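You operate a simulated robot arm through the tools that you are given. There is no shell and no other tool. Be economical: measure what you need, move in short steps, check, and stop when the job is done.

You run a simulated robot arm. Do the job below in one go: nothing can be reset, and whatever is moved stays where it is left.

Task
Scrub the grey dirt off the belt with the pad and cleaner.
Fine: open the cleaner tin and wet the pad on it first; put the pad back and the lid on the tin. The line stays locked off, the carriage on its prop. What is to be rubbed or washed off counts as gone when no trace of it is left.

It is judged by the outcome, as a careful person would: the job done as asked, and still so three seconds after it is handed in. It fails if anything else is knocked over, pushed out of place, dropped, spilled or broken. A push-on lid holds only when it is set on centred and level and pressed home; a screw cap is set on level and turned clockwise until tight.

Robot
A 7-joint arm with a two-finger parallel gripper, fixed in place. Base frame: the origin is at the foot of the arm, x ahead of it, y to its left, z up. Readings come in mm, degrees, newtons and seconds.
With the tool pointing down near the work surface it reaches from about 120 to 540 mm from the base axis. Its first joint turns from -66.0 to 66.0 degrees. Payload 2.4 kg.
The TCP is the grasp point between the finger pads, 30 mm short of the fingertips. In the tool frame z runs along the fingers and y along their closing line. The gripper opens to 94 mm. The fingers are 28 mm wide and 10 mm thick; the gripper's body (50 by 96 mm) begins 55 mm behind the TCP.
Orientation is that of the tool frame in the base frame, as a unit quaternion [x, y, z, w]. With the fingers straight down and closing along the base's y, the tool's x points along the base's -x, its y along +y and its z along -z.

Tools
- The arm moves only by the tool servo_tool. Its argument "increments" is a list of rows, each an object of numbers (a shift or turn left out is 0, a gripper value left out holds the last): "rx", "ry", "rz": the turn, a rotation vector about the tool's x, y, z in degrees; "dx", "dy", "dz": the shift along the tool's x, y, z in mm; "hand": the gripper command, from -1 (fully open) to 1 (shut), values between in proportion. In form: [{"rx": .., "ry": .., "rz": .., "dx": .., "dy": .., "dz": .., "hand": ..}, ...]. A call has 1 to 20 rows; each row shifts and turns the commanded pose from where the row before left it, along the tool's axes as they then stand. A row lasts 0.2 s, in which the tool goes at most 50 mm and 8.6 degrees; a call with a longer step from one row to the next is refused whole, and so is a gripper value outside its range. A pose out of reach is approached as far as the arm can. The call stops where the force on the tool passes 40 N (or 10 N more than at its start, if that is more) or the arm is blocked; 0.2 s more then pass. The fingers move at their own pace (about 153 mm/s each) and stop on an object; they squeeze with about 41 N. The grip force told is the motor's: it shows also when the fingers shut on nothing. Time passes only in rows, and 0.2 s behind the last, so rows that do not move let the fingers close. The reply holds the time, the measured pose of the TCP, the force on the tool along the base axes, the opening and the grip force, in the units named above and with some noise, with the torque about the TCP (base axes, N m) and any sound that the robot's microphone picked up, and new pictures: "views" is both (left out), scene, wrist or none.
- Cameras (640 x 400 px; columns grow to the right, rows downward): "scene" is fixed at [40.2, 475.3, 1447.2]; the picture's right is [-0.74, -0.67, 0.00], its down [-0.37, 0.41, -0.84] and it looks along [0.56, -0.62, -0.55] (base axes); focal length 347 px, centre (320, 200). "wrist" rides on the gripper at [76, 14, -102] in the tool frame; the picture's right is [-0.18, 0.98, 0.00], its down [-0.75, -0.14, -0.64] and it looks along [-0.63, -0.12, 0.77] (tool axes); focal length 243 px, centre (320, 200). There is no depth. A picture from a camera that has moved, and an enlarged one, comes with that camera's place and axes in the base frame and with its lens.
- close_up(camera, box): a new picture of the part [left, top, right, bottom] of that camera's present view, enlarged. It takes no simulated time.
- job_done(): hands the job in; it is judged then, once.

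Work in short steps. Places have to be worked out from the pictures, the camera data and where the tool is seen: move nearer, look again, correct. Check each grasp and each placing, and mend what went wrong. You have 120 turns and 200 pictures in all, those below and enlarged ones among them. Open the gripper and draw the arm clear of the work before you hand the job in, unless the task says otherwise; then end with one line.

The tools are called after "Call:" as name(argument=value, ...) on one line, values as JSON. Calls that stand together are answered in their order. servo_tool: Moves the arm, as the interface text tells. Its arguments: {"type":"object","properties":{"increments":{"type":"array","items":{"type":"object","properties":{"rx":{"type":"number"},"ry":{"type":"number"},"rz":{"type":"number"},"dx":{"type":"number"},"dy":{"type":"number"},"dz":{"type":"number"},"hand":{"type":"number"}}}},"views":{"type":"string","enum":["both","scene","wrist","none"]}},"required":["increments"]} The other tools are called the same way: close_up (camera, box) takes an enlarged picture of a part of a camera's view; job_done () hands the job in.

At the start:

```text
time_s: 0.0
tcp_pos: [389.0, -253.0, 1154.5]
tool_rot: [0.0, 1.0, -0.001, 0.001]
ft_force: [0.5, -0.5, 0.8]
torque: [0.01, 0.0, 0.01]
grip_width: 94.1
gripper_force: 0.0
```

scene: 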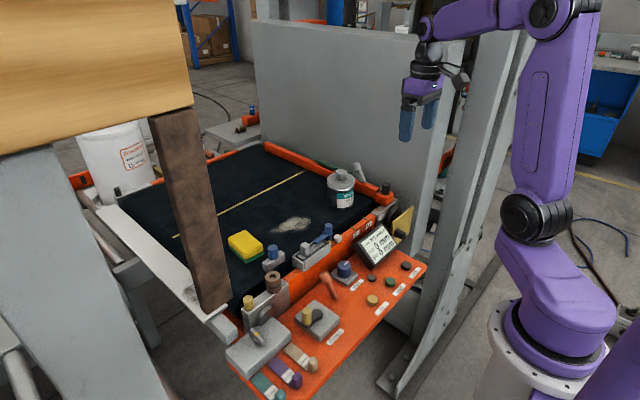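
wrist: 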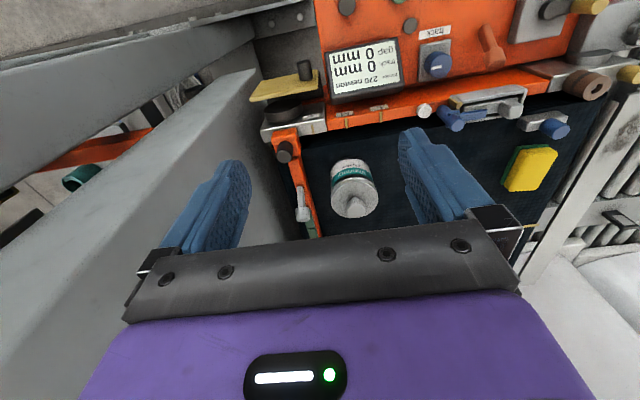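

I'll first take enlarged looks at the belt area from both cameras to identify the tin, pad, dirt and prop.

Call:
close_up(camera="scene", box=[200, 140, 440, 290])

Call:
close_up(camera="wrist", box=[250, 20, 610, 245])

```text
2.67 times, centred on (320, 215) of scene
camera zoom: at [40.2, 475.3, 1447.2], right [-0.74, -0.67, 0.0], down [-0.37, 0.41, -0.84], along [0.56, -0.62, -0.55], focal length 926 px, centre (320, 160)
```

zoom: 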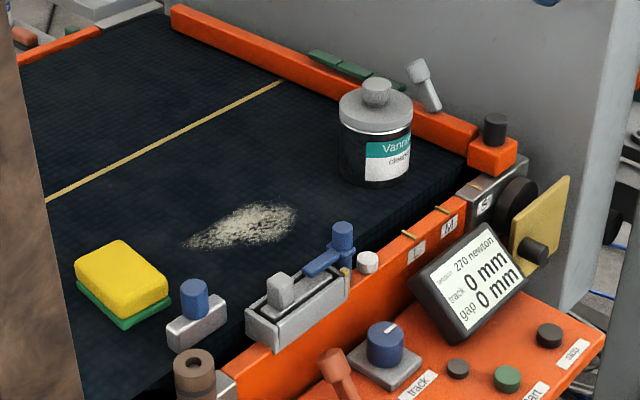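

```text
1.78 times, centred on (430, 132) of wrist
camera zoom: at [312.0, -237.8, 1258.5], right [0.18, 0.98, 0.0], down [0.75, -0.14, 0.64], along [0.63, -0.12, -0.77], focal length 431 px, centre (124, 320)
```

zoom: 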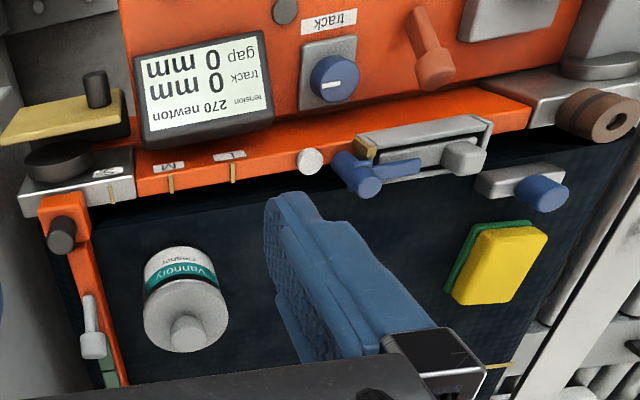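

The tin knob triangulates to about (595,-229,952), the pad to about (623,108,876), the dirt to about (628,-53,~845). I move ahead over the belt at height for a better view and to test reach.

Call:
servo_tool(increments=[{"dx": -40, "dy": 20}, {"dx": -40, "dy": 30}, {"dx": -30, "dy": 30}, {"dx": -30, "dy": 30}, {}])

```text
time_s: 1.2
tcp_pos: [528.5, -144.8, 1153.4]
tool_rot: [0.001, 1.0, 0.0, 0.0]
ft_force: [1.3, -0.3, -0.4]
torque: [0.01, -0.01, -0.02]
grip_width: 93.9
gripper_force: 0.1
camera wrist: at [452.2, -129.0, 1257.7], right [0.19, 0.98, 0.0], down [0.75, -0.14, 0.64], along [0.63, -0.12, -0.77], focal length 243 px, centre (320, 200)
```

scene: 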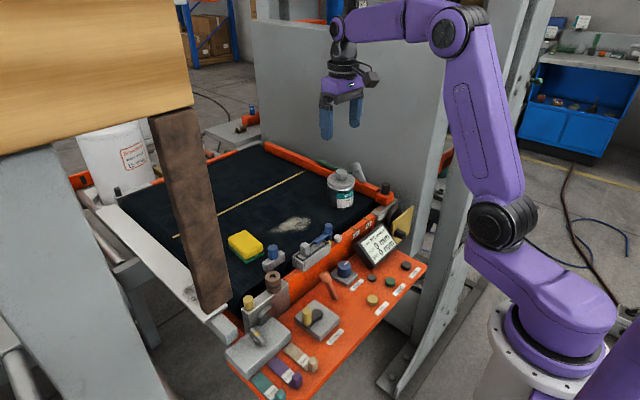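
wrist: 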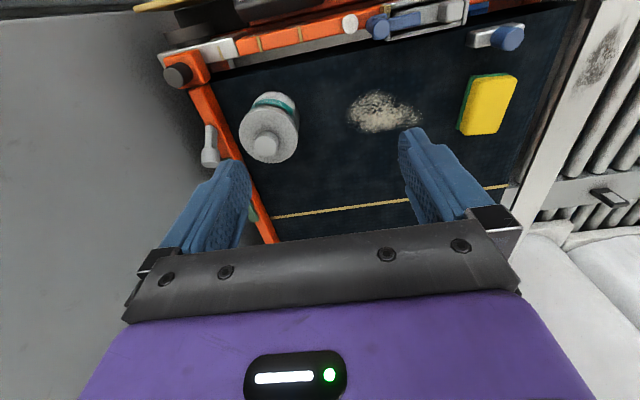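

Estimates agree (knob ≈ (595,-232,952)). Now I look closely at the tin's lid and at the pad.

Call:
close_up(camera="wrist", box=[170, 60, 410, 210])

Call:
close_up(camera="scene", box=[300, 150, 400, 212])

Call:
close_up(camera="wrist", box=[340, 20, 580, 170])

```text
2.67 times, centred on (290, 135) of wrist
camera zoom: at [452.2, -129.0, 1257.7], right [0.19, 0.98, 0.0], down [0.75, -0.14, 0.64], along [0.63, -0.12, -0.77], focal length 647 px, centre (400, 373)
```

zoom: 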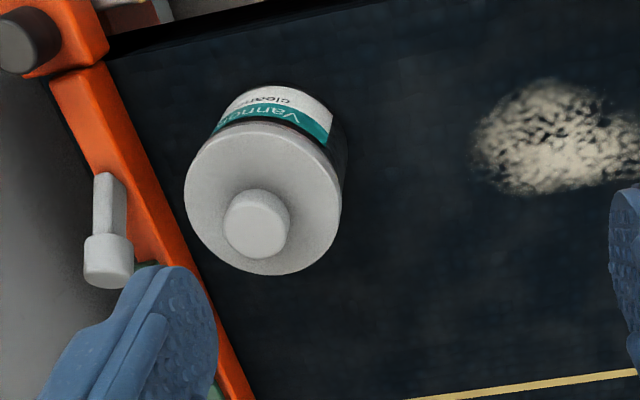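

```text
6.40 times, centred on (350, 181) of scene
camera zoom: at [40.2, 475.3, 1447.2], right [-0.74, -0.67, 0.0], down [-0.37, 0.41, -0.84], along [0.56, -0.62, -0.55], focal length 2222 px, centre (128, 322)
```

zoom: 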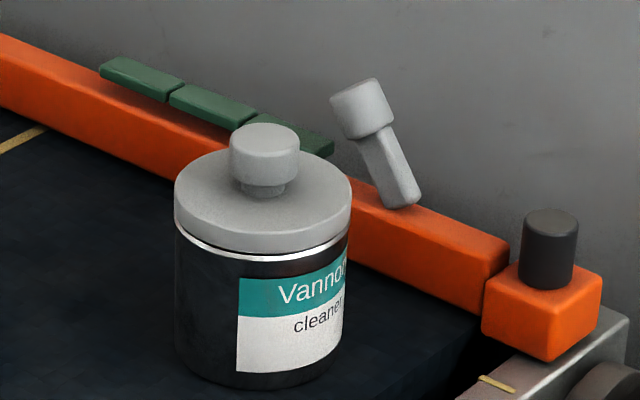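

```text
2.67 times, centred on (460, 95) of wrist
camera zoom: at [452.2, -129.0, 1257.7], right [0.19, 0.98, 0.0], down [0.75, -0.14, 0.64], along [0.63, -0.12, -0.77], focal length 647 px, centre (-53, 480)
```

zoom: 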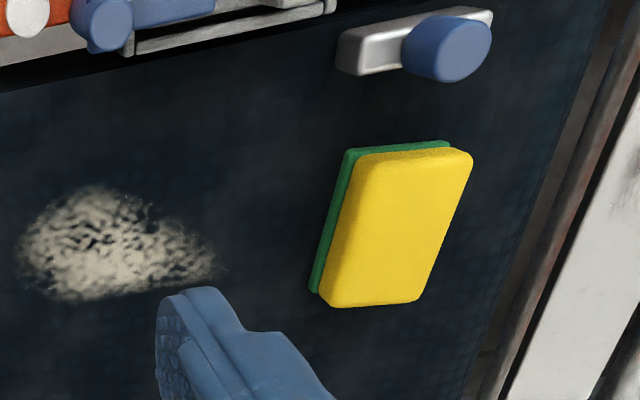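

The lid is a push-on style with a ~32 mm knob, Ø~81 mm. I move above the knob at z≈1050 to refine the position.

Call:
servo_tool(increments=[{"dx": -22, "dy": -29, "dz": 15}, {"dx": -22, "dy": -29, "dz": 30}, {"dx": -22, "dy": -29, "dz": 30}, {"dz": 28}, {}])

```text
time_s: 2.4
tcp_pos: [597.3, -229.7, 1050.7]
tool_rot: [0.0, 1.0, 0.0, 0.0]
ft_force: [-0.2, 0.4, -0.5]
torque: [0.02, -0.05, 0.01]
grip_width: 93.9
gripper_force: 0.0
camera wrist: at [518.6, -214.6, 1154.5], right [0.18, 0.98, 0.0], down [0.75, -0.14, 0.64], along [0.63, -0.12, -0.77], focal length 243 px, centre (320, 200)
```

scene: 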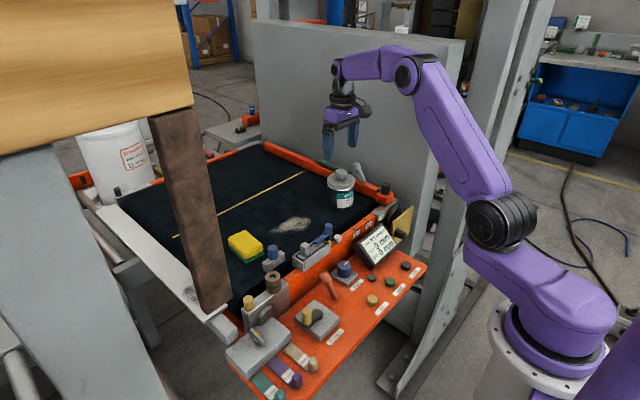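
wrist: 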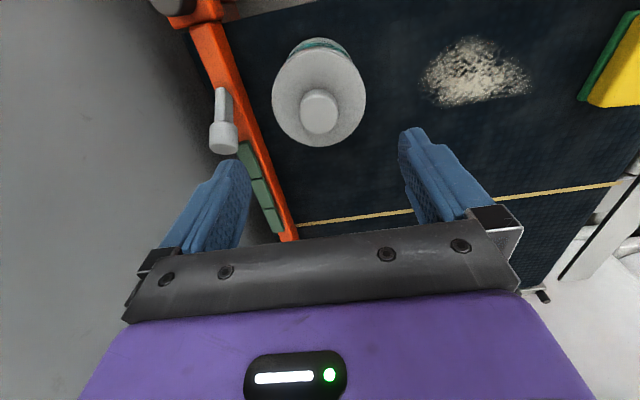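

Knob refined to ≈(588,-229,~958). Descend to TCP z≈1000 (tips ~970, above the knob) and check.

Call:
servo_tool(increments=[{"dx": 8, "dz": 20}, {"dz": 30}, {}])

Call:
close_up(camera="scene", box=[290, 120, 402, 190])

```text
time_s: 3.2
tcp_pos: [587.5, -230.2, 999.5]
tool_rot: [0.0, 1.0, 0.0, -0.001]
ft_force: [-1.1, 0.0, 0.7]
torque: [-0.01, 0.01, -0.03]
grip_width: 94.0
gripper_force: 0.1
camera wrist: at [510.0, -214.6, 1104.0], right [0.18, 0.98, 0.0], down [0.75, -0.14, 0.64], along [0.63, -0.12, -0.77], focal length 243 px, centre (320, 200)
```

scene: 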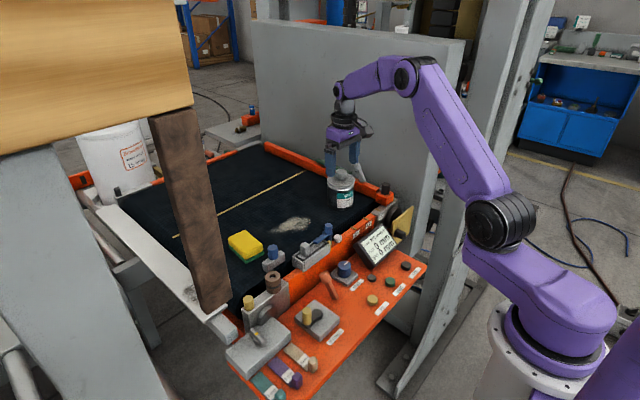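
wrist: 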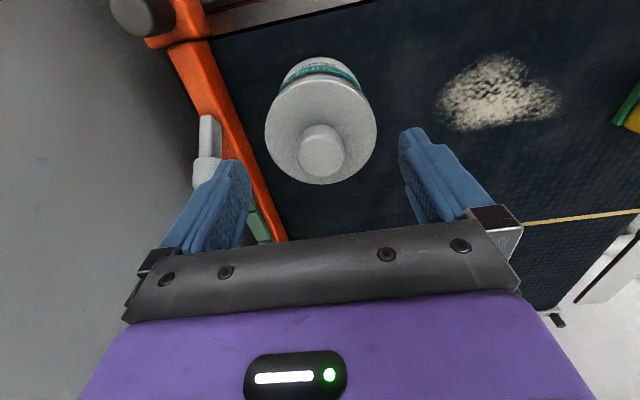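

```text
5.71 times, centred on (346, 155) of scene
camera zoom: at [40.2, 475.3, 1447.2], right [-0.74, -0.67, 0.0], down [-0.37, 0.41, -0.84], along [0.56, -0.62, -0.55], focal length 1984 px, centre (171, 457)
```

zoom: 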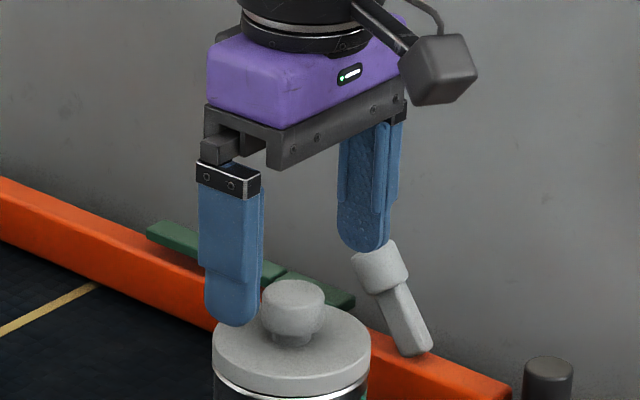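

Aligned with the knob (≈(589.5,-230)). I narrow the gripper to ~60 mm, lower to TCP z≈966, then close on the knob.

Call:
servo_tool(increments=[{"dx": -2, "hand": -0.28}, {"dz": 15}, {"dz": 10}, {"dz": 8}, {}], views="wrist")

Call:
close_up(camera="scene", box=[290, 130, 402, 200])

```text
time_s: 4.4
tcp_pos: [589.5, -229.2, 968.1]
tool_rot: [0.0, 1.0, 0.001, 0.0]
ft_force: [-0.3, 0.8, 0.2]
torque: [-0.01, -0.01, 0.0]
grip_width: 60.5
gripper_force: 0.0
camera wrist: at [512.1, -213.9, 1072.2], right [0.18, 0.98, 0.0], down [0.75, -0.14, 0.64], along [0.63, -0.12, -0.77], focal length 243 px, centre (320, 200)
```

wrist: 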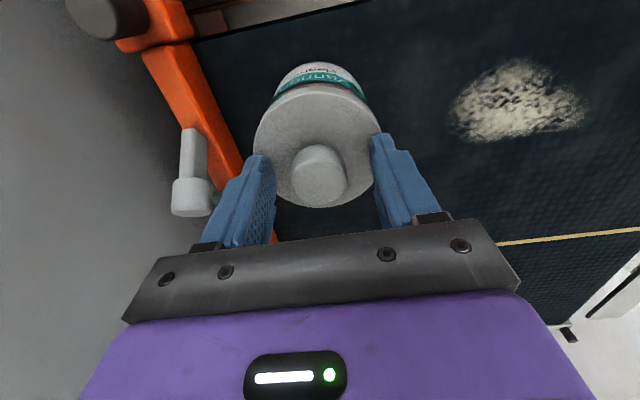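

```text
5.71 times, centred on (346, 165) of scene
camera zoom: at [40.2, 475.3, 1447.2], right [-0.74, -0.67, 0.0], down [-0.37, 0.41, -0.84], along [0.56, -0.62, -0.55], focal length 1984 px, centre (171, 400)
```

zoom: 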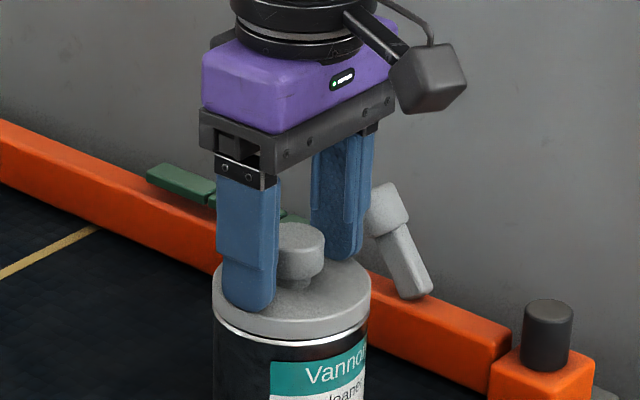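

Fingers straddle the knob, tips just above the lid. Close on it.

Call:
servo_tool(increments=[{"dz": 2, "hand": 0.3}, {"hand": 1}, {}, {}], views="wrist")

Call:
close_up(camera="scene", box=[290, 130, 402, 200])

```text
time_s: 5.4
tcp_pos: [588.9, -229.8, 968.3]
tool_rot: [0.0, 1.0, -0.001, 0.001]
ft_force: [-5.8, 1.1, 24.2]
torque: [0.03, 0.15, 0.04]
grip_width: 28.5
gripper_force: 41.0
camera wrist: at [512.2, -214.5, 1071.8], right [0.18, 0.98, 0.0], down [0.75, -0.14, 0.64], along [0.63, -0.12, -0.76], focal length 243 px, centre (320, 200)
```

wrist: 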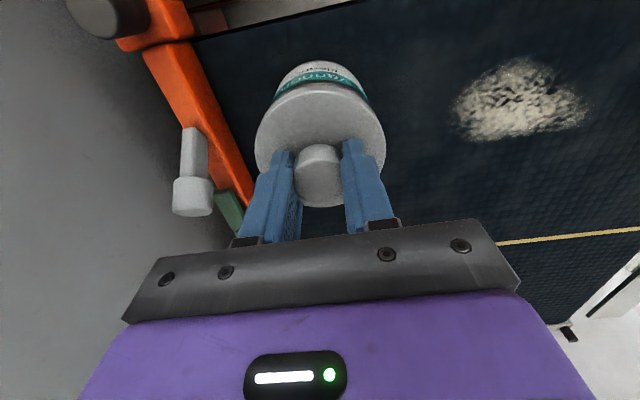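

```text
5.71 times, centred on (346, 165) of scene
camera zoom: at [39.5, 475.5, 1447.1], right [-0.74, -0.67, 0.0], down [-0.37, 0.41, -0.84], along [0.56, -0.62, -0.55], focal length 1984 px, centre (171, 400)
```

zoom: 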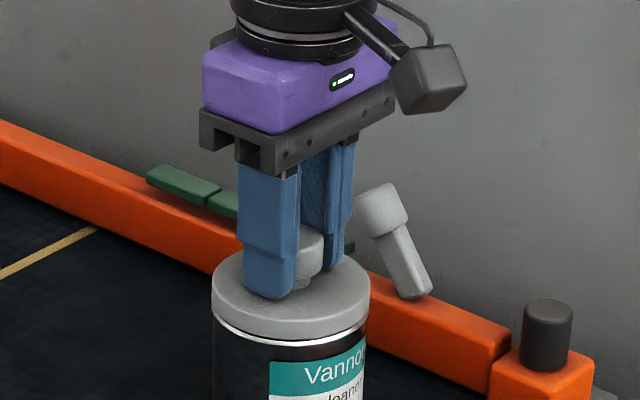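

Knob gripped at 28.5 mm, tips lightly resting on the lid (so lid top ≈ 938). Pull straight up in small steps.

Call:
servo_tool(increments=[{"dz": -3}, {"dz": -3}, {"dz": -3}, {"dz": -3}, {}], views="none")

Call:
close_up(camera="scene", box=[290, 140, 402, 210])

```text
time_s: 6.6
tcp_pos: [589.0, -229.4, 978.5]
tool_rot: [0.0, 1.0, 0.0, 0.0]
ft_force: [0.2, 0.2, 0.2]
torque: [0.02, 0.0, 0.0]
grip_width: 28.2
gripper_force: 41.2
heard: snap
```

```text
5.71 times, centred on (346, 175) of scene
camera zoom: at [40.2, 475.3, 1447.2], right [-0.74, -0.67, 0.0], down [-0.37, 0.41, -0.84], along [0.56, -0.62, -0.55], focal length 1984 px, centre (171, 343)
```

zoom: 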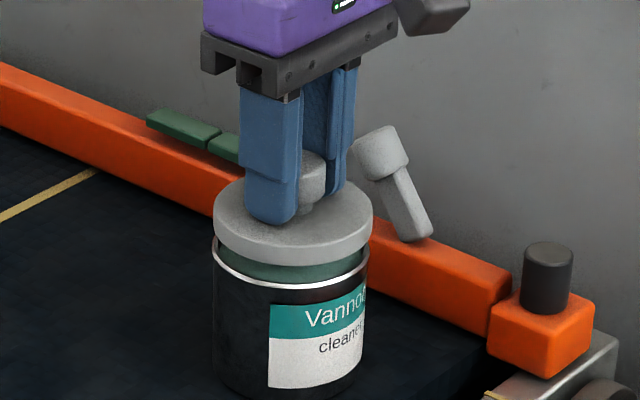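

The lid snapped free and the tin stayed put. I lift it and carry it to a clear belt spot around (700,-180), away from tin and dirt.

Call:
servo_tool(increments=[{"dz": -25}, {"dz": -25}, {"dx": -37, "dy": 17}, {"dx": -37, "dy": 17}, {"dx": -37, "dy": 16}, {"dz": 30}, {}])

```text
time_s: 8.2
tcp_pos: [659.4, -188.3, 996.4]
tool_rot: [0.001, 1.0, 0.0, 0.0]
ft_force: [0.8, 0.8, -0.7]
torque: [-0.01, -0.02, 0.0]
grip_width: 27.7
gripper_force: 41.0
out of reach, approached as far as the arm can: row 4, 5
camera wrist: at [582.1, -172.7, 1100.2], right [0.18, 0.98, 0.0], down [0.75, -0.14, 0.64], along [0.63, -0.12, -0.77], focal length 243 px, centre (320, 200)
```

scene: 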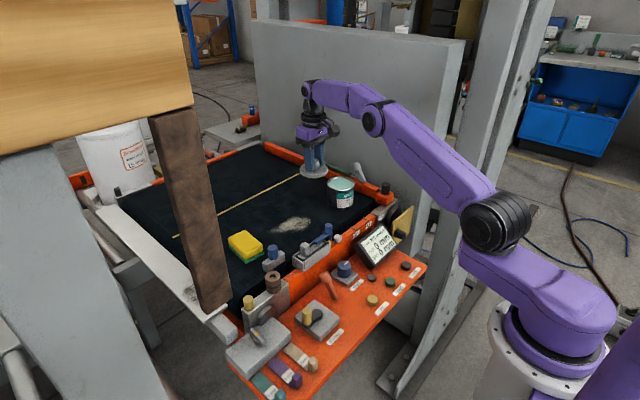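
wrist: 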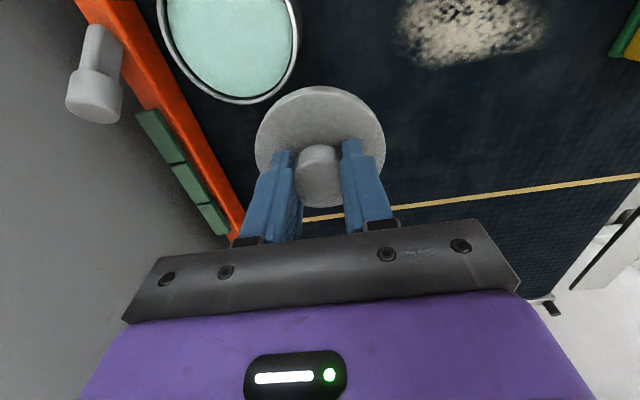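

Reach limit is about x=660 here; a spot at (660,-160) is clear of both tin and dirt. The tin is open (teal cleaner inside). I shift +y and descend partway.

Call:
servo_tool(increments=[{"dy": 14}, {"dy": 14}, {"dz": 30}, {"dz": 30}, {}], views="wrist")

```text
time_s: 9.4
tcp_pos: [657.4, -158.5, 937.9]
tool_rot: [0.0, 1.0, 0.0, 0.0]
ft_force: [-0.5, 0.6, -0.3]
torque: [-0.06, 0.01, -0.03]
grip_width: 27.4
gripper_force: 41.5
camera wrist: at [581.1, -142.8, 1041.1], right [0.18, 0.98, 0.0], down [0.75, -0.14, 0.64], along [0.63, -0.12, -0.77], focal length 243 px, centre (320, 200)
```

wrist: 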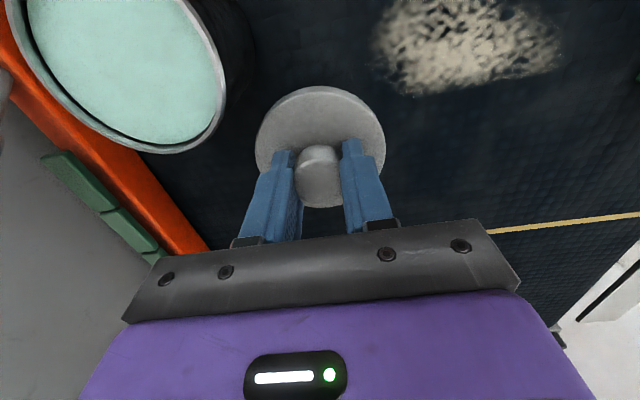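

At (657,-158,938). I descend in small steps until the lid touches the belt.

Call:
servo_tool(increments=[{"dz": 10}, {"dz": 10}, {"dz": 5}, {"dz": 5}, {"dz": 3}, {}], views="none")

Call:
close_up(camera="scene", box=[260, 140, 372, 210])

```text
time_s: 10.8
tcp_pos: [657.4, -159.1, 903.7]
tool_rot: [0.0, 1.0, 0.0, 0.001]
ft_force: [0.4, 0.0, -1.2]
torque: [0.0, 0.01, -0.01]
grip_width: 27.6
gripper_force: 40.6
```

```text
5.71 times, centred on (316, 175) of scene
camera zoom: at [40.2, 475.3, 1447.2], right [-0.74, -0.67, 0.0], down [-0.37, 0.41, -0.84], along [0.56, -0.62, -0.55], focal length 1984 px, centre (343, 343)
```

zoom: 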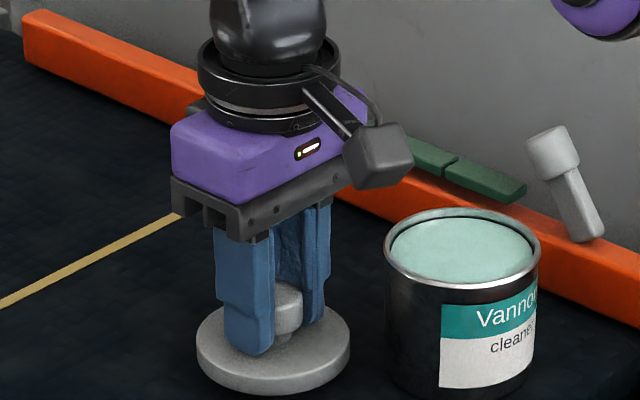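

No contact yet; continue in 2 mm steps.

Call:
servo_tool(increments=[{"dz": 2}, {"dz": 2}, {"dz": 2}, {"dz": 2}, {}], views="none")

```text
time_s: 12.0
tcp_pos: [659.5, -160.2, 896.7]
tool_rot: [0.0, 1.0, 0.0, 0.0]
ft_force: [-0.6, 0.8, -0.3]
torque: [0.0, 0.02, 0.02]
grip_width: 27.7
gripper_force: 40.9
```

Call:
close_up(camera="scene", box=[260, 150, 340, 200])

Call:
servo_tool(increments=[{"dz": 2}, {"dz": 2}, {}], views="none")

```text
8.00 times, centred on (300, 175) of scene
camera zoom: at [40.2, 475.3, 1447.2], right [-0.74, -0.67, 0.0], down [-0.37, 0.41, -0.84], along [0.56, -0.62, -0.55], focal length 2778 px, centre (480, 400)
```

zoom: 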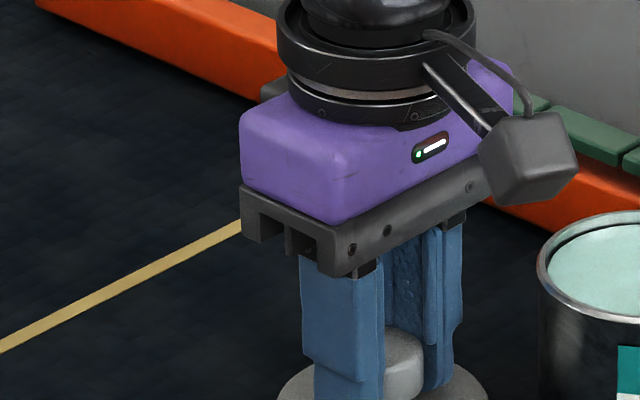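

```text
time_s: 12.8
tcp_pos: [658.2, -160.6, 892.9]
tool_rot: [-0.001, 1.0, 0.0, 0.0]
ft_force: [-1.5, 0.2, 2.4]
torque: [0.03, -0.03, 0.05]
grip_width: 27.7
gripper_force: 40.6
```

Possible first contact at z≈893; step on by 1 mm to confirm.

Call:
servo_tool(increments=[{"dz": 1}, {"dz": 1}, {}], views="none")

Call:
close_up(camera="scene", box=[270, 160, 350, 210])

```text
time_s: 13.6
tcp_pos: [658.2, -158.9, 892.3]
tool_rot: [0.0, 1.0, -0.001, 0.003]
ft_force: [-4.3, 2.7, 23.8]
torque: [0.05, 0.13, -0.01]
grip_width: 28.1
gripper_force: 40.9
```

```text
8.00 times, centred on (310, 185) of scene
camera zoom: at [39.6, 475.4, 1447.1], right [-0.74, -0.67, 0.0], down [-0.37, 0.41, -0.84], along [0.56, -0.62, -0.55], focal length 2778 px, centre (400, 320)
```

zoom: 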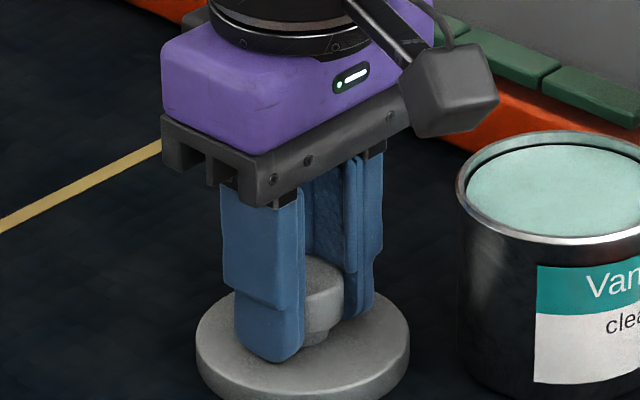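

The lid rests on the belt (contact z≈892.5). Relieve the press, release, and rise.

Call:
servo_tool(increments=[{"dz": -1.2}, {"hand": -0.2}, {}, {"dz": -20}, {"dz": -40}, {"dz": -40}, {}])

```text
time_s: 15.2
tcp_pos: [660.4, -159.4, 992.7]
tool_rot: [0.0, 1.0, 0.0, 0.0]
ft_force: [-1.1, 0.0, -0.2]
torque: [-0.01, 0.03, -0.03]
grip_width: 56.5
gripper_force: 0.0
camera wrist: at [583.7, -144.3, 1095.9], right [0.18, 0.98, 0.0], down [0.75, -0.14, 0.64], along [0.63, -0.12, -0.77], focal length 243 px, centre (320, 200)
```

scene: 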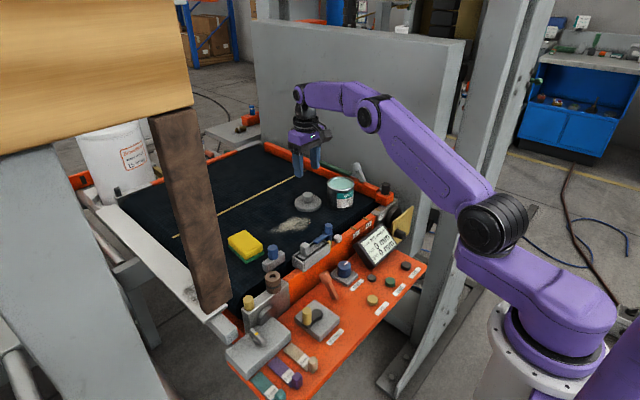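
wrist: 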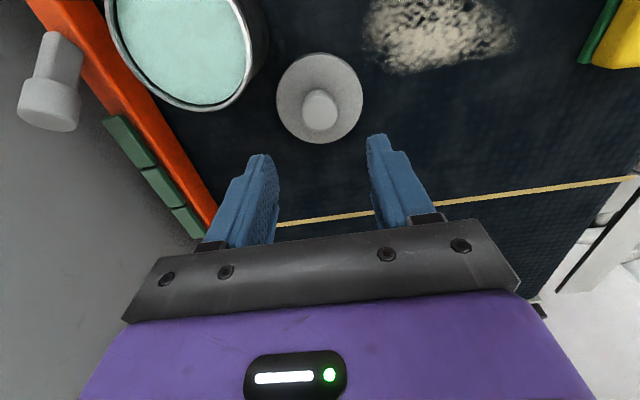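

The lid sits level on the belt. Pad centre ≈(631,101), long side along x (~90 mm), ~57 mm across y. Move above it.

Call:
servo_tool(increments=[{"dx": 9, "dy": 40, "hand": -1}, {"dx": 10, "dy": 45}, {"dx": 10, "dy": 45}, {"dy": 45}, {"dy": 45}, {"dy": 40}, {}])

```text
time_s: 16.8
tcp_pos: [629.0, 101.5, 990.4]
tool_rot: [0.0, 1.0, 0.001, -0.001]
ft_force: [0.6, -0.2, -0.4]
torque: [0.03, 0.02, -0.01]
grip_width: 94.3
gripper_force: 0.1
camera wrist: at [552.3, 115.5, 1094.5], right [0.18, 0.98, 0.0], down [0.75, -0.14, 0.64], along [0.63, -0.12, -0.77], focal length 243 px, centre (320, 200)
```

scene: 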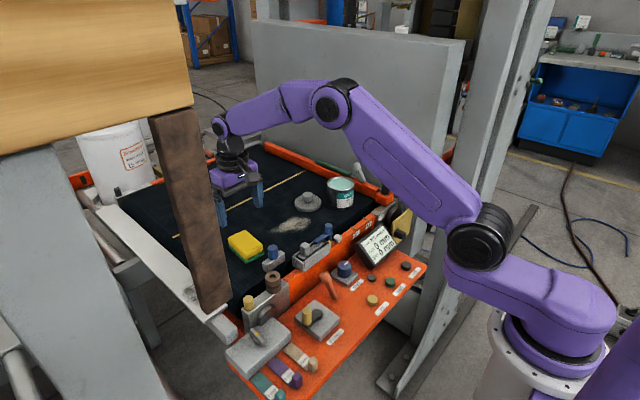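
wrist: 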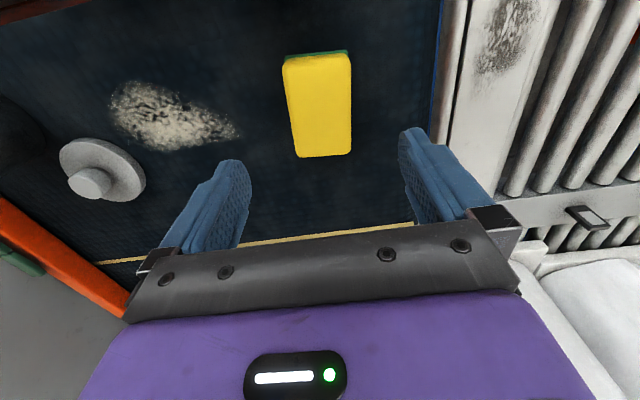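

Pad centre (630,101), yawed about −6.5°. Turn to match and descend most of the way.

Call:
servo_tool(increments=[{"rz": 6.5}, {"dz": 25}, {"dz": 25}, {"dz": 15}, {}], views="wrist")

Call:
close_up(camera="scene", box=[190, 180, 302, 270])

```text
time_s: 18.0
tcp_pos: [629.1, 99.8, 926.1]
tool_rot: [0.056, 0.998, 0.0, -0.001]
ft_force: [0.6, 0.9, 0.2]
torque: [0.01, -0.01, 0.02]
grip_width: 94.1
gripper_force: 0.0
camera wrist: at [554.7, 124.2, 1029.9], right [0.29, 0.96, 0.0], down [0.73, -0.23, 0.64], along [0.61, -0.19, -0.77], focal length 243 px, centre (320, 200)
```

wrist: 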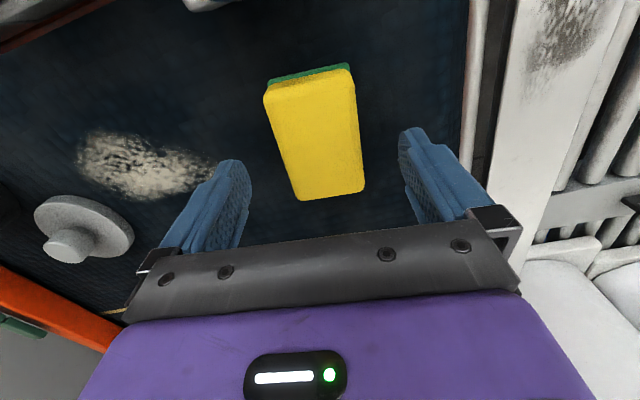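

```text
4.44 times, centred on (246, 225) of scene
camera zoom: at [40.2, 475.3, 1447.2], right [-0.74, -0.67, 0.0], down [-0.37, 0.41, -0.84], along [0.56, -0.62, -0.55], focal length 1543 px, centre (649, 89)
```

zoom: 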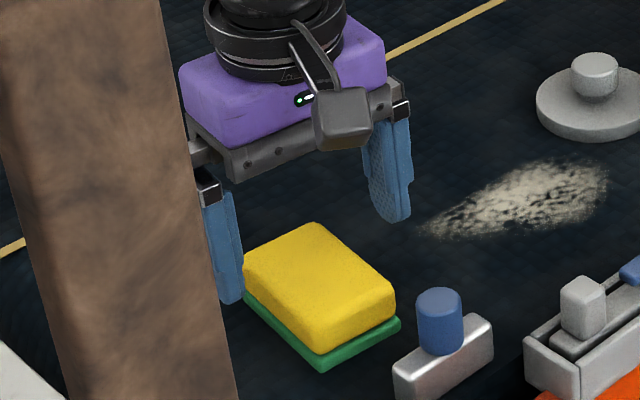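

Alignment is good. Lower to TCP z≈890 (tips ≈860, above the green scour layer) and close on the pad.

Call:
servo_tool(increments=[{"dx": -1, "dy": 1, "dz": 15}, {"dz": 15}, {"dz": 6}, {"hand": 0}, {"hand": 1}, {}, {}], views="wrist")

Call:
close_up(camera="scene", box=[190, 180, 302, 270])

```text
time_s: 19.6
tcp_pos: [630.3, 100.4, 890.3]
tool_rot: [0.057, 0.998, 0.0, 0.0]
ft_force: [0.6, -2.4, 5.0]
torque: [-0.17, 0.01, 0.09]
grip_width: 53.7
gripper_force: 41.1
camera wrist: at [556.0, 125.3, 994.2], right [0.29, 0.96, 0.0], down [0.73, -0.23, 0.64], along [0.61, -0.19, -0.77], focal length 243 px, centre (320, 200)
```

wrist: 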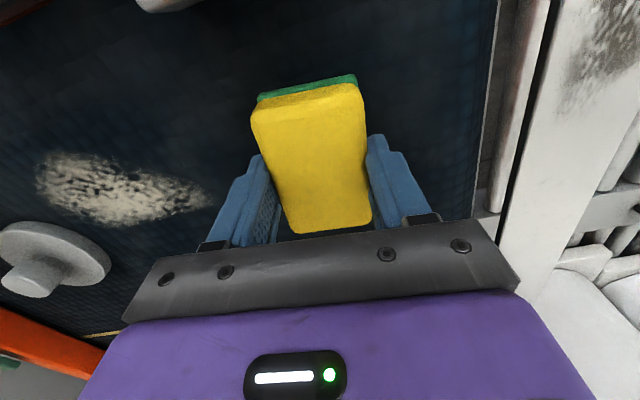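

```text
4.44 times, centred on (246, 225) of scene
camera zoom: at [40.1, 475.2, 1447.2], right [-0.74, -0.67, 0.0], down [-0.37, 0.41, -0.84], along [0.56, -0.62, -0.55], focal length 1543 px, centre (649, 89)
```

zoom: 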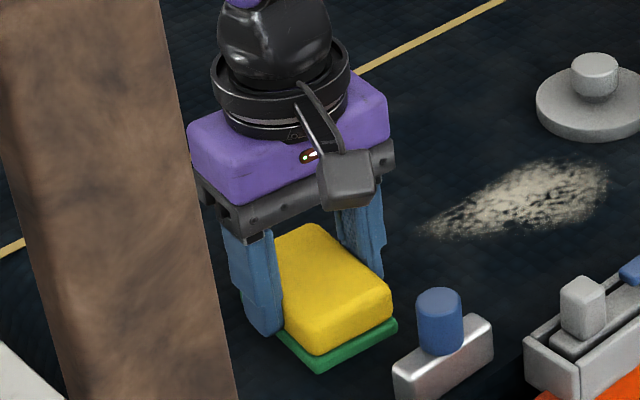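

Pad gripped firmly at TCP (630.3,100.4,890.3), yaw −6.5° — that is the pose to return to. Lift, straighten yaw, and carry above the tin.

Call:
servo_tool(increments=[{"dz": -20}, {"dz": -50}, {"dz": -50}, {"dz": -20, "rz": -6.5}, {"dx": 7, "dy": -48}, {"dx": 7, "dy": -48}, {"dx": 7, "dy": -48}, {"dx": 7, "dy": -48}, {"dx": 7, "dy": -48}, {"dx": 6, "dy": -48}, {"dy": -42}, {}, {}])

```text
time_s: 22.4
tcp_pos: [588.6, -229.1, 1029.7]
tool_rot: [0.0, 1.0, 0.0, 0.0]
ft_force: [0.1, 0.6, -0.9]
torque: [0.03, -0.01, 0.01]
grip_width: 53.6
gripper_force: 41.2
camera wrist: at [511.0, -213.9, 1132.8], right [0.18, 0.98, 0.0], down [0.75, -0.14, 0.64], along [0.63, -0.12, -0.77], focal length 243 px, centre (320, 200)
```

scene: 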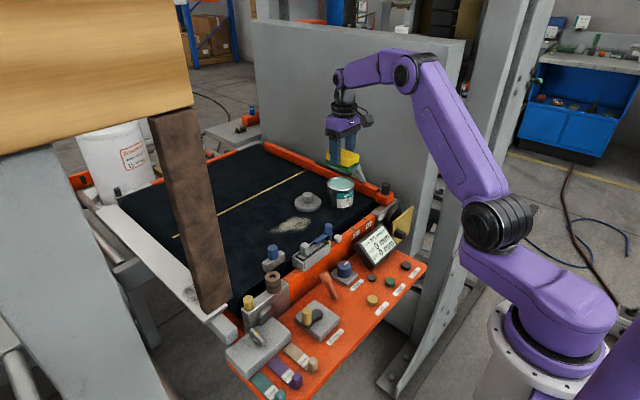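
wrist: 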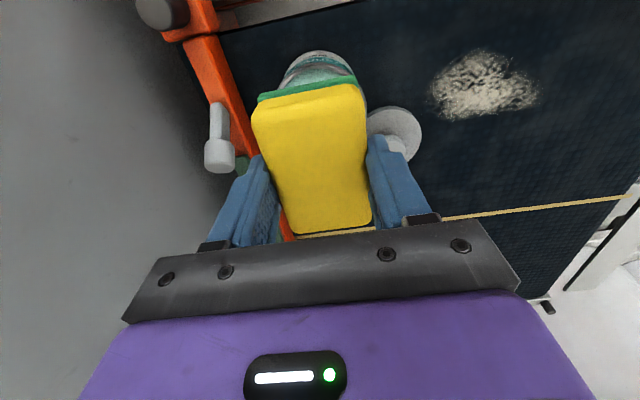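

Pad centred over the open tin. Lower in decreasing steps onto the cleaner.

Call:
servo_tool(increments=[{"dz": 25}, {"dz": 20}, {"dz": 5}, {"dz": 2}, {"dz": 2}, {}], views="none")

Call:
close_up(camera="scene", box=[290, 135, 402, 205])

```text
time_s: 23.8
tcp_pos: [589.2, -229.0, 975.7]
tool_rot: [0.0, 1.0, 0.0, 0.0]
ft_force: [0.0, 0.3, -0.3]
torque: [0.01, -0.01, 0.0]
grip_width: 53.5
gripper_force: 41.0
```

```text
5.71 times, centred on (346, 170) of scene
camera zoom: at [40.2, 475.3, 1447.2], right [-0.74, -0.67, 0.0], down [-0.37, 0.41, -0.84], along [0.56, -0.62, -0.55], focal length 1984 px, centre (171, 371)
```

zoom: 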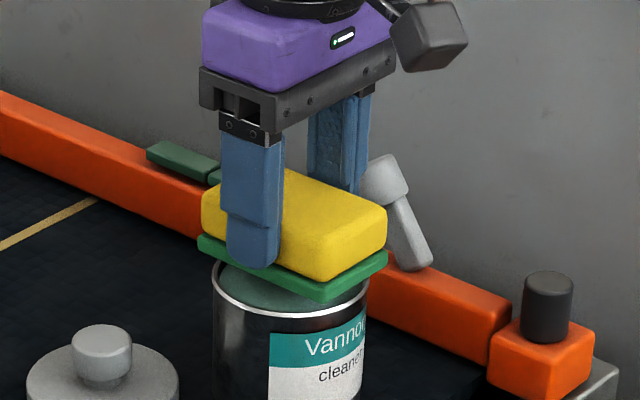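

Just a few mm above the rim still. Continue in 2 mm steps to contact.

Call:
servo_tool(increments=[{"dz": 2}, {"dz": 2}, {"dz": 1.5}, {"dz": 1.5}, {}], views="none")

Call:
close_up(camera="scene", box=[290, 135, 402, 205])

```text
time_s: 25.0
tcp_pos: [588.5, -229.2, 967.7]
tool_rot: [0.001, 1.0, 0.0, 0.0]
ft_force: [-0.2, 0.3, 0.0]
torque: [-0.03, -0.01, 0.0]
grip_width: 53.4
gripper_force: 41.0
```

```text
5.71 times, centred on (346, 170) of scene
camera zoom: at [40.2, 475.3, 1447.2], right [-0.74, -0.67, 0.0], down [-0.37, 0.41, -0.84], along [0.56, -0.62, -0.55], focal length 1984 px, centre (171, 371)
```

zoom: 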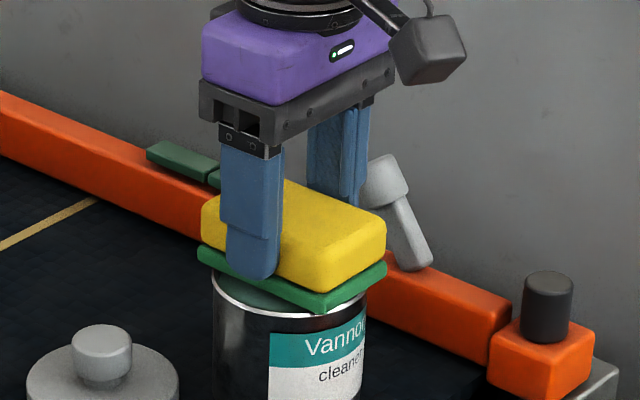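

Call:
servo_tool(increments=[{"dz": 1.5}, {"dz": 1.5}, {"dz": 1}, {"dz": 1}, {}], views="none")

```text
time_s: 26.2
tcp_pos: [590.1, -229.8, 965.7]
tool_rot: [0.0, 1.0, -0.001, 0.002]
ft_force: [-2.7, 1.9, 23.9]
torque: [0.13, 0.4, -0.01]
grip_width: 53.5
gripper_force: 41.1
```

Contact at z≈966 with ~24 N. Hold a moment, then lift a little and inspect the pad.

Call:
servo_tool(increments=[{}, {}, {"dz": -4}, {"dz": -20}, {"dz": -30}, {}], views="wrist")

Call:
close_up(camera="scene", box=[290, 125, 402, 205])

```text
time_s: 27.6
tcp_pos: [588.8, -227.9, 1019.5]
tool_rot: [0.0, 1.0, 0.0, 0.0]
ft_force: [-0.5, -1.0, -0.6]
torque: [-0.01, 0.03, -0.04]
grip_width: 53.8
gripper_force: 40.3
camera wrist: at [511.9, -213.5, 1122.6], right [0.18, 0.98, 0.0], down [0.75, -0.14, 0.64], along [0.63, -0.12, -0.77], focal length 243 px, centre (320, 200)
```

wrist: 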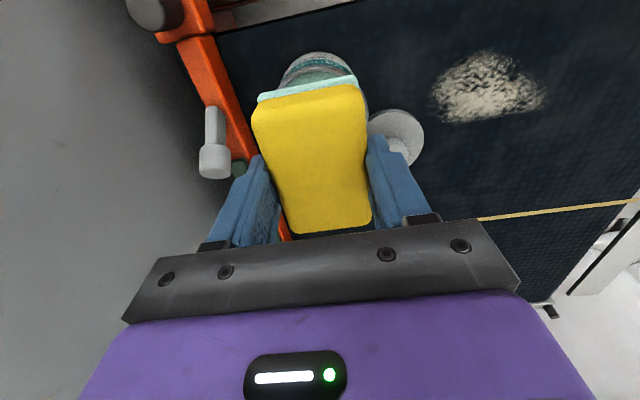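

```text
5.00 times, centred on (346, 165) of scene
camera zoom: at [40.2, 475.3, 1447.2], right [-0.74, -0.67, 0.0], down [-0.37, 0.41, -0.84], along [0.56, -0.62, -0.55], focal length 1736 px, centre (190, 375)
```

zoom: 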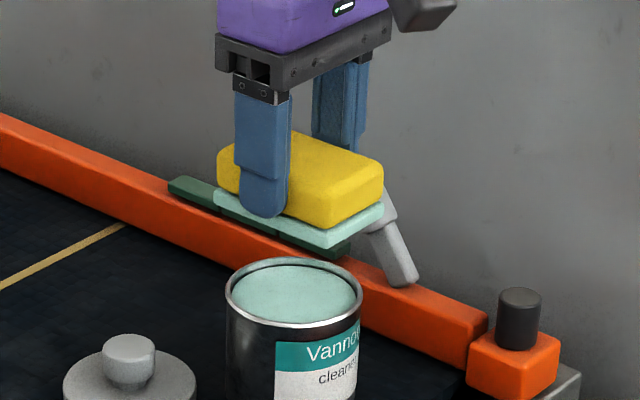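

The scour face is now coated with cleaner. Carry the pad over the dirt (x 578–652, y −112…17) and look before lowering.

Call:
servo_tool(increments=[{"dx": -8, "dy": 45}, {"dx": -8, "dy": 45}, {"dx": -6, "dy": 45}, {"dy": 33}, {"dz": 40}, {"dz": 40}, {"dz": 30}, {"dz": 10}, {}])

```text
time_s: 29.6
tcp_pos: [610.6, -62.4, 898.7]
tool_rot: [0.001, 1.0, 0.0, 0.001]
ft_force: [-0.6, 0.5, -1.8]
torque: [-0.03, -0.01, 0.01]
grip_width: 53.7
gripper_force: 41.0
camera wrist: at [534.4, -46.4, 1002.3], right [0.18, 0.98, 0.0], down [0.75, -0.14, 0.64], along [0.63, -0.12, -0.77], focal length 243 px, centre (320, 200)
```

scene: 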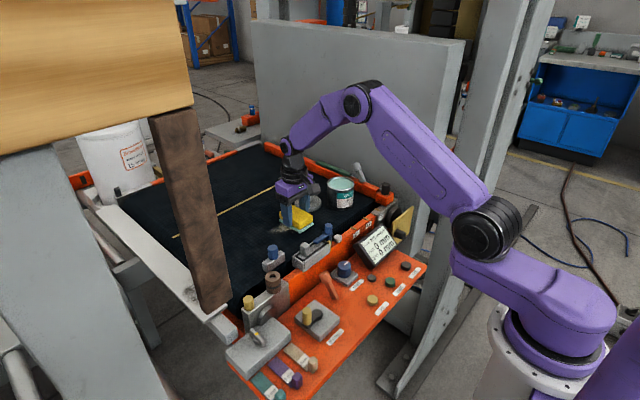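
wrist: 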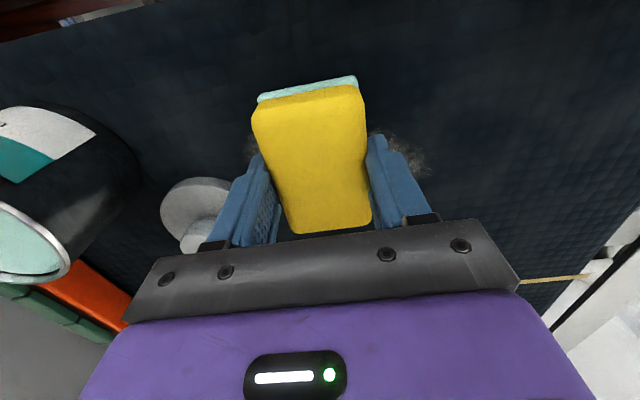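

Pad hovers over the dirt. Step down to contact.

Call:
servo_tool(increments=[{"dz": 4}, {"dz": 2}, {"dz": 1}, {"dz": 1}, {}], views="none")

```text
time_s: 30.8
tcp_pos: [610.7, -60.3, 890.7]
tool_rot: [0.0, 1.0, 0.0, -0.001]
ft_force: [-2.8, 1.5, 5.3]
torque: [0.0, -0.08, 0.04]
grip_width: 53.8
gripper_force: 41.0
```

Contact. Press slightly more and stroke in y: −60 → −84 → 0 → −84.

Call:
servo_tool(increments=[{"dz": 0.5}, {"dy": -12}, {"dy": -12}, {"dy": 15}, {"dy": 15}, {"dy": 15}, {"dy": 15}, {"dy": 15}, {"dy": 12}, {"dy": -15}, {"dy": -15}, {"dy": -15}, {"dy": -15}, {"dy": -15}, {"dy": -12}, {}], views="wrist")

```text
time_s: 34.2
tcp_pos: [610.0, -84.4, 889.7]
tool_rot: [0.001, 1.0, 0.0, 0.001]
ft_force: [0.3, 14.4, 19.3]
torque: [0.54, -0.21, 0.07]
grip_width: 53.7
gripper_force: 40.8
camera wrist: at [533.7, -68.7, 993.8], right [0.18, 0.98, 0.0], down [0.75, -0.14, 0.64], along [0.63, -0.12, -0.77], focal length 243 px, centre (320, 200)
```

wrist: 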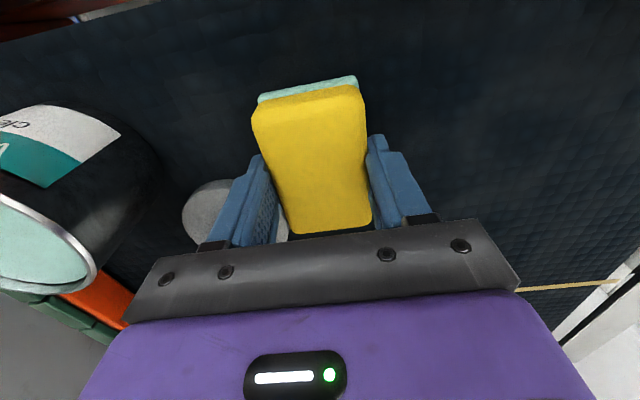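

Dirt is coming off well. Another round with slightly shifted x lanes, then lift and look.

Call:
servo_tool(increments=[{"dx": 8}, {"dy": -5}, {"dy": 15}, {"dy": 15}, {"dy": 15}, {"dy": 15}, {"dy": 15}, {"dy": 15}, {"dy": 8}, {"dx": -8}, {"dx": -8}, {"dy": -15}, {"dy": -15}, {"dy": -15}, {"dy": -15}, {"dy": -15}, {"dx": 8}, {"dy": -10}, {}], views="none")

Call:
servo_tool(increments=[{"dz": -10}, {"dz": -40}, {"dz": -50}, {"dx": 40}, {"dx": 30}, {}])

Call:
close_up(camera="scene", box=[220, 180, 380, 280])

```text
time_s: 38.2
tcp_pos: [610.5, -74.7, 889.9]
tool_rot: [-0.003, 1.0, 0.001, 0.001]
ft_force: [1.5, 18.7, 22.0]
torque: [0.53, 0.24, -0.17]
grip_width: 53.7
gripper_force: 41.2
```

```text
time_s: 39.6
tcp_pos: [541.6, -76.8, 988.4]
tool_rot: [0.0, 1.0, 0.0, 0.0]
ft_force: [0.1, 0.3, 0.2]
torque: [-0.01, 0.03, -0.01]
grip_width: 53.8
gripper_force: 40.7
camera wrist: at [465.3, -61.7, 1092.2], right [0.18, 0.98, 0.0], down [0.75, -0.14, 0.64], along [0.63, -0.12, -0.77], focal length 243 px, centre (320, 200)
```

scene: 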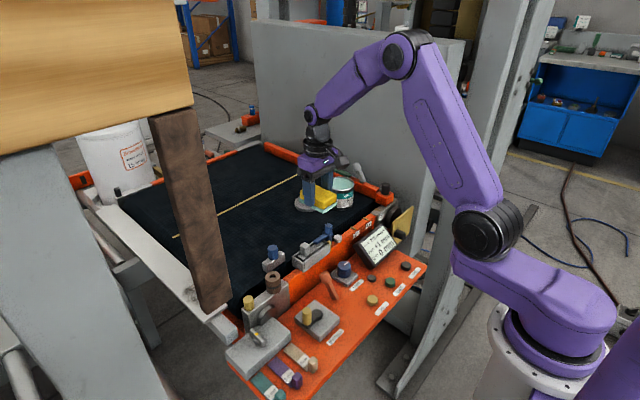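
wrist: 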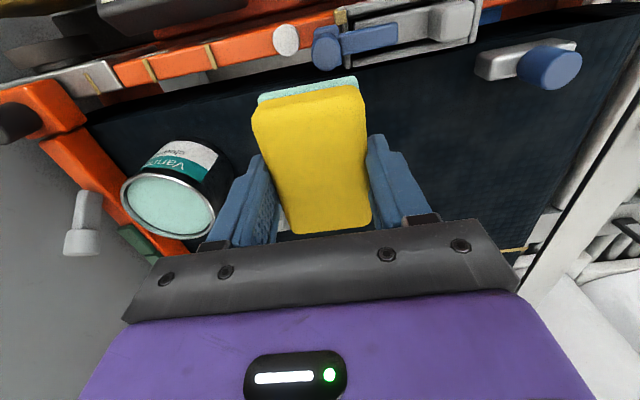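

```text
4.00 times, centred on (300, 230) of scene
camera zoom: at [40.2, 475.3, 1447.2], right [-0.74, -0.67, 0.0], down [-0.37, 0.41, -0.84], along [0.56, -0.62, -0.55], focal length 1389 px, centre (400, 80)
```

zoom: 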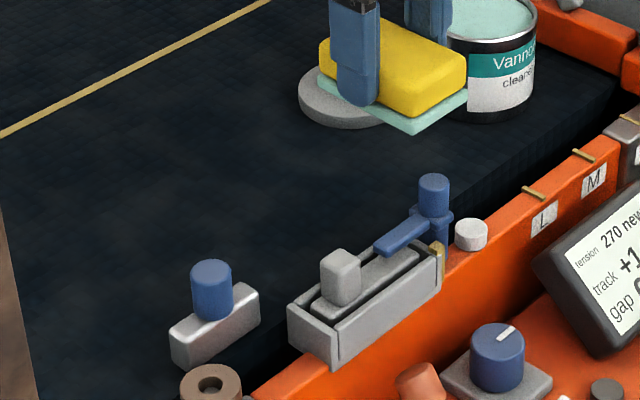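

The belt looks clean, but the display seems to have changed from "track 0 mm". Zoom in on it.

Call:
close_up(camera="scene", box=[345, 215, 425, 275])

Call:
close_up(camera="scene", box=[250, 180, 330, 230])

```text
6.67 times, centred on (385, 245) of scene
camera zoom: at [40.2, 475.3, 1447.2], right [-0.74, -0.67, 0.0], down [-0.37, 0.41, -0.84], along [0.56, -0.62, -0.55], focal length 2315 px, centre (-113, -100)
```

zoom: 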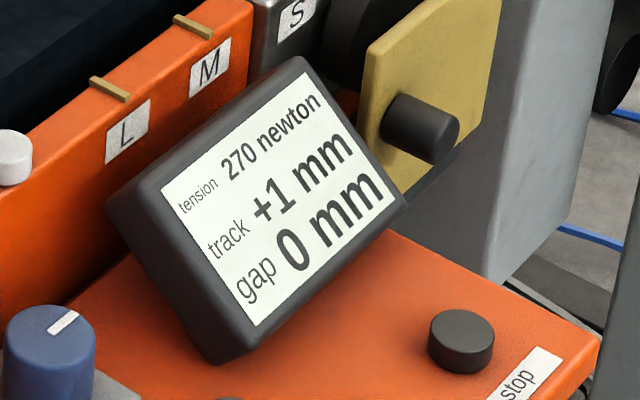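

```text
8.00 times, centred on (290, 205) of scene
camera zoom: at [40.2, 475.3, 1447.2], right [-0.74, -0.67, 0.0], down [-0.37, 0.41, -0.84], along [0.56, -0.62, -0.55], focal length 2778 px, centre (560, 160)
```

zoom: 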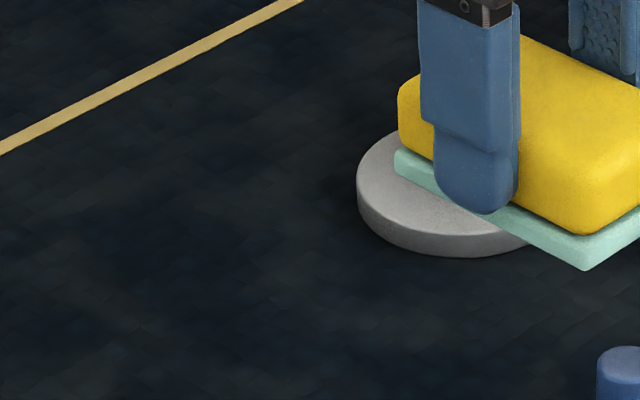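

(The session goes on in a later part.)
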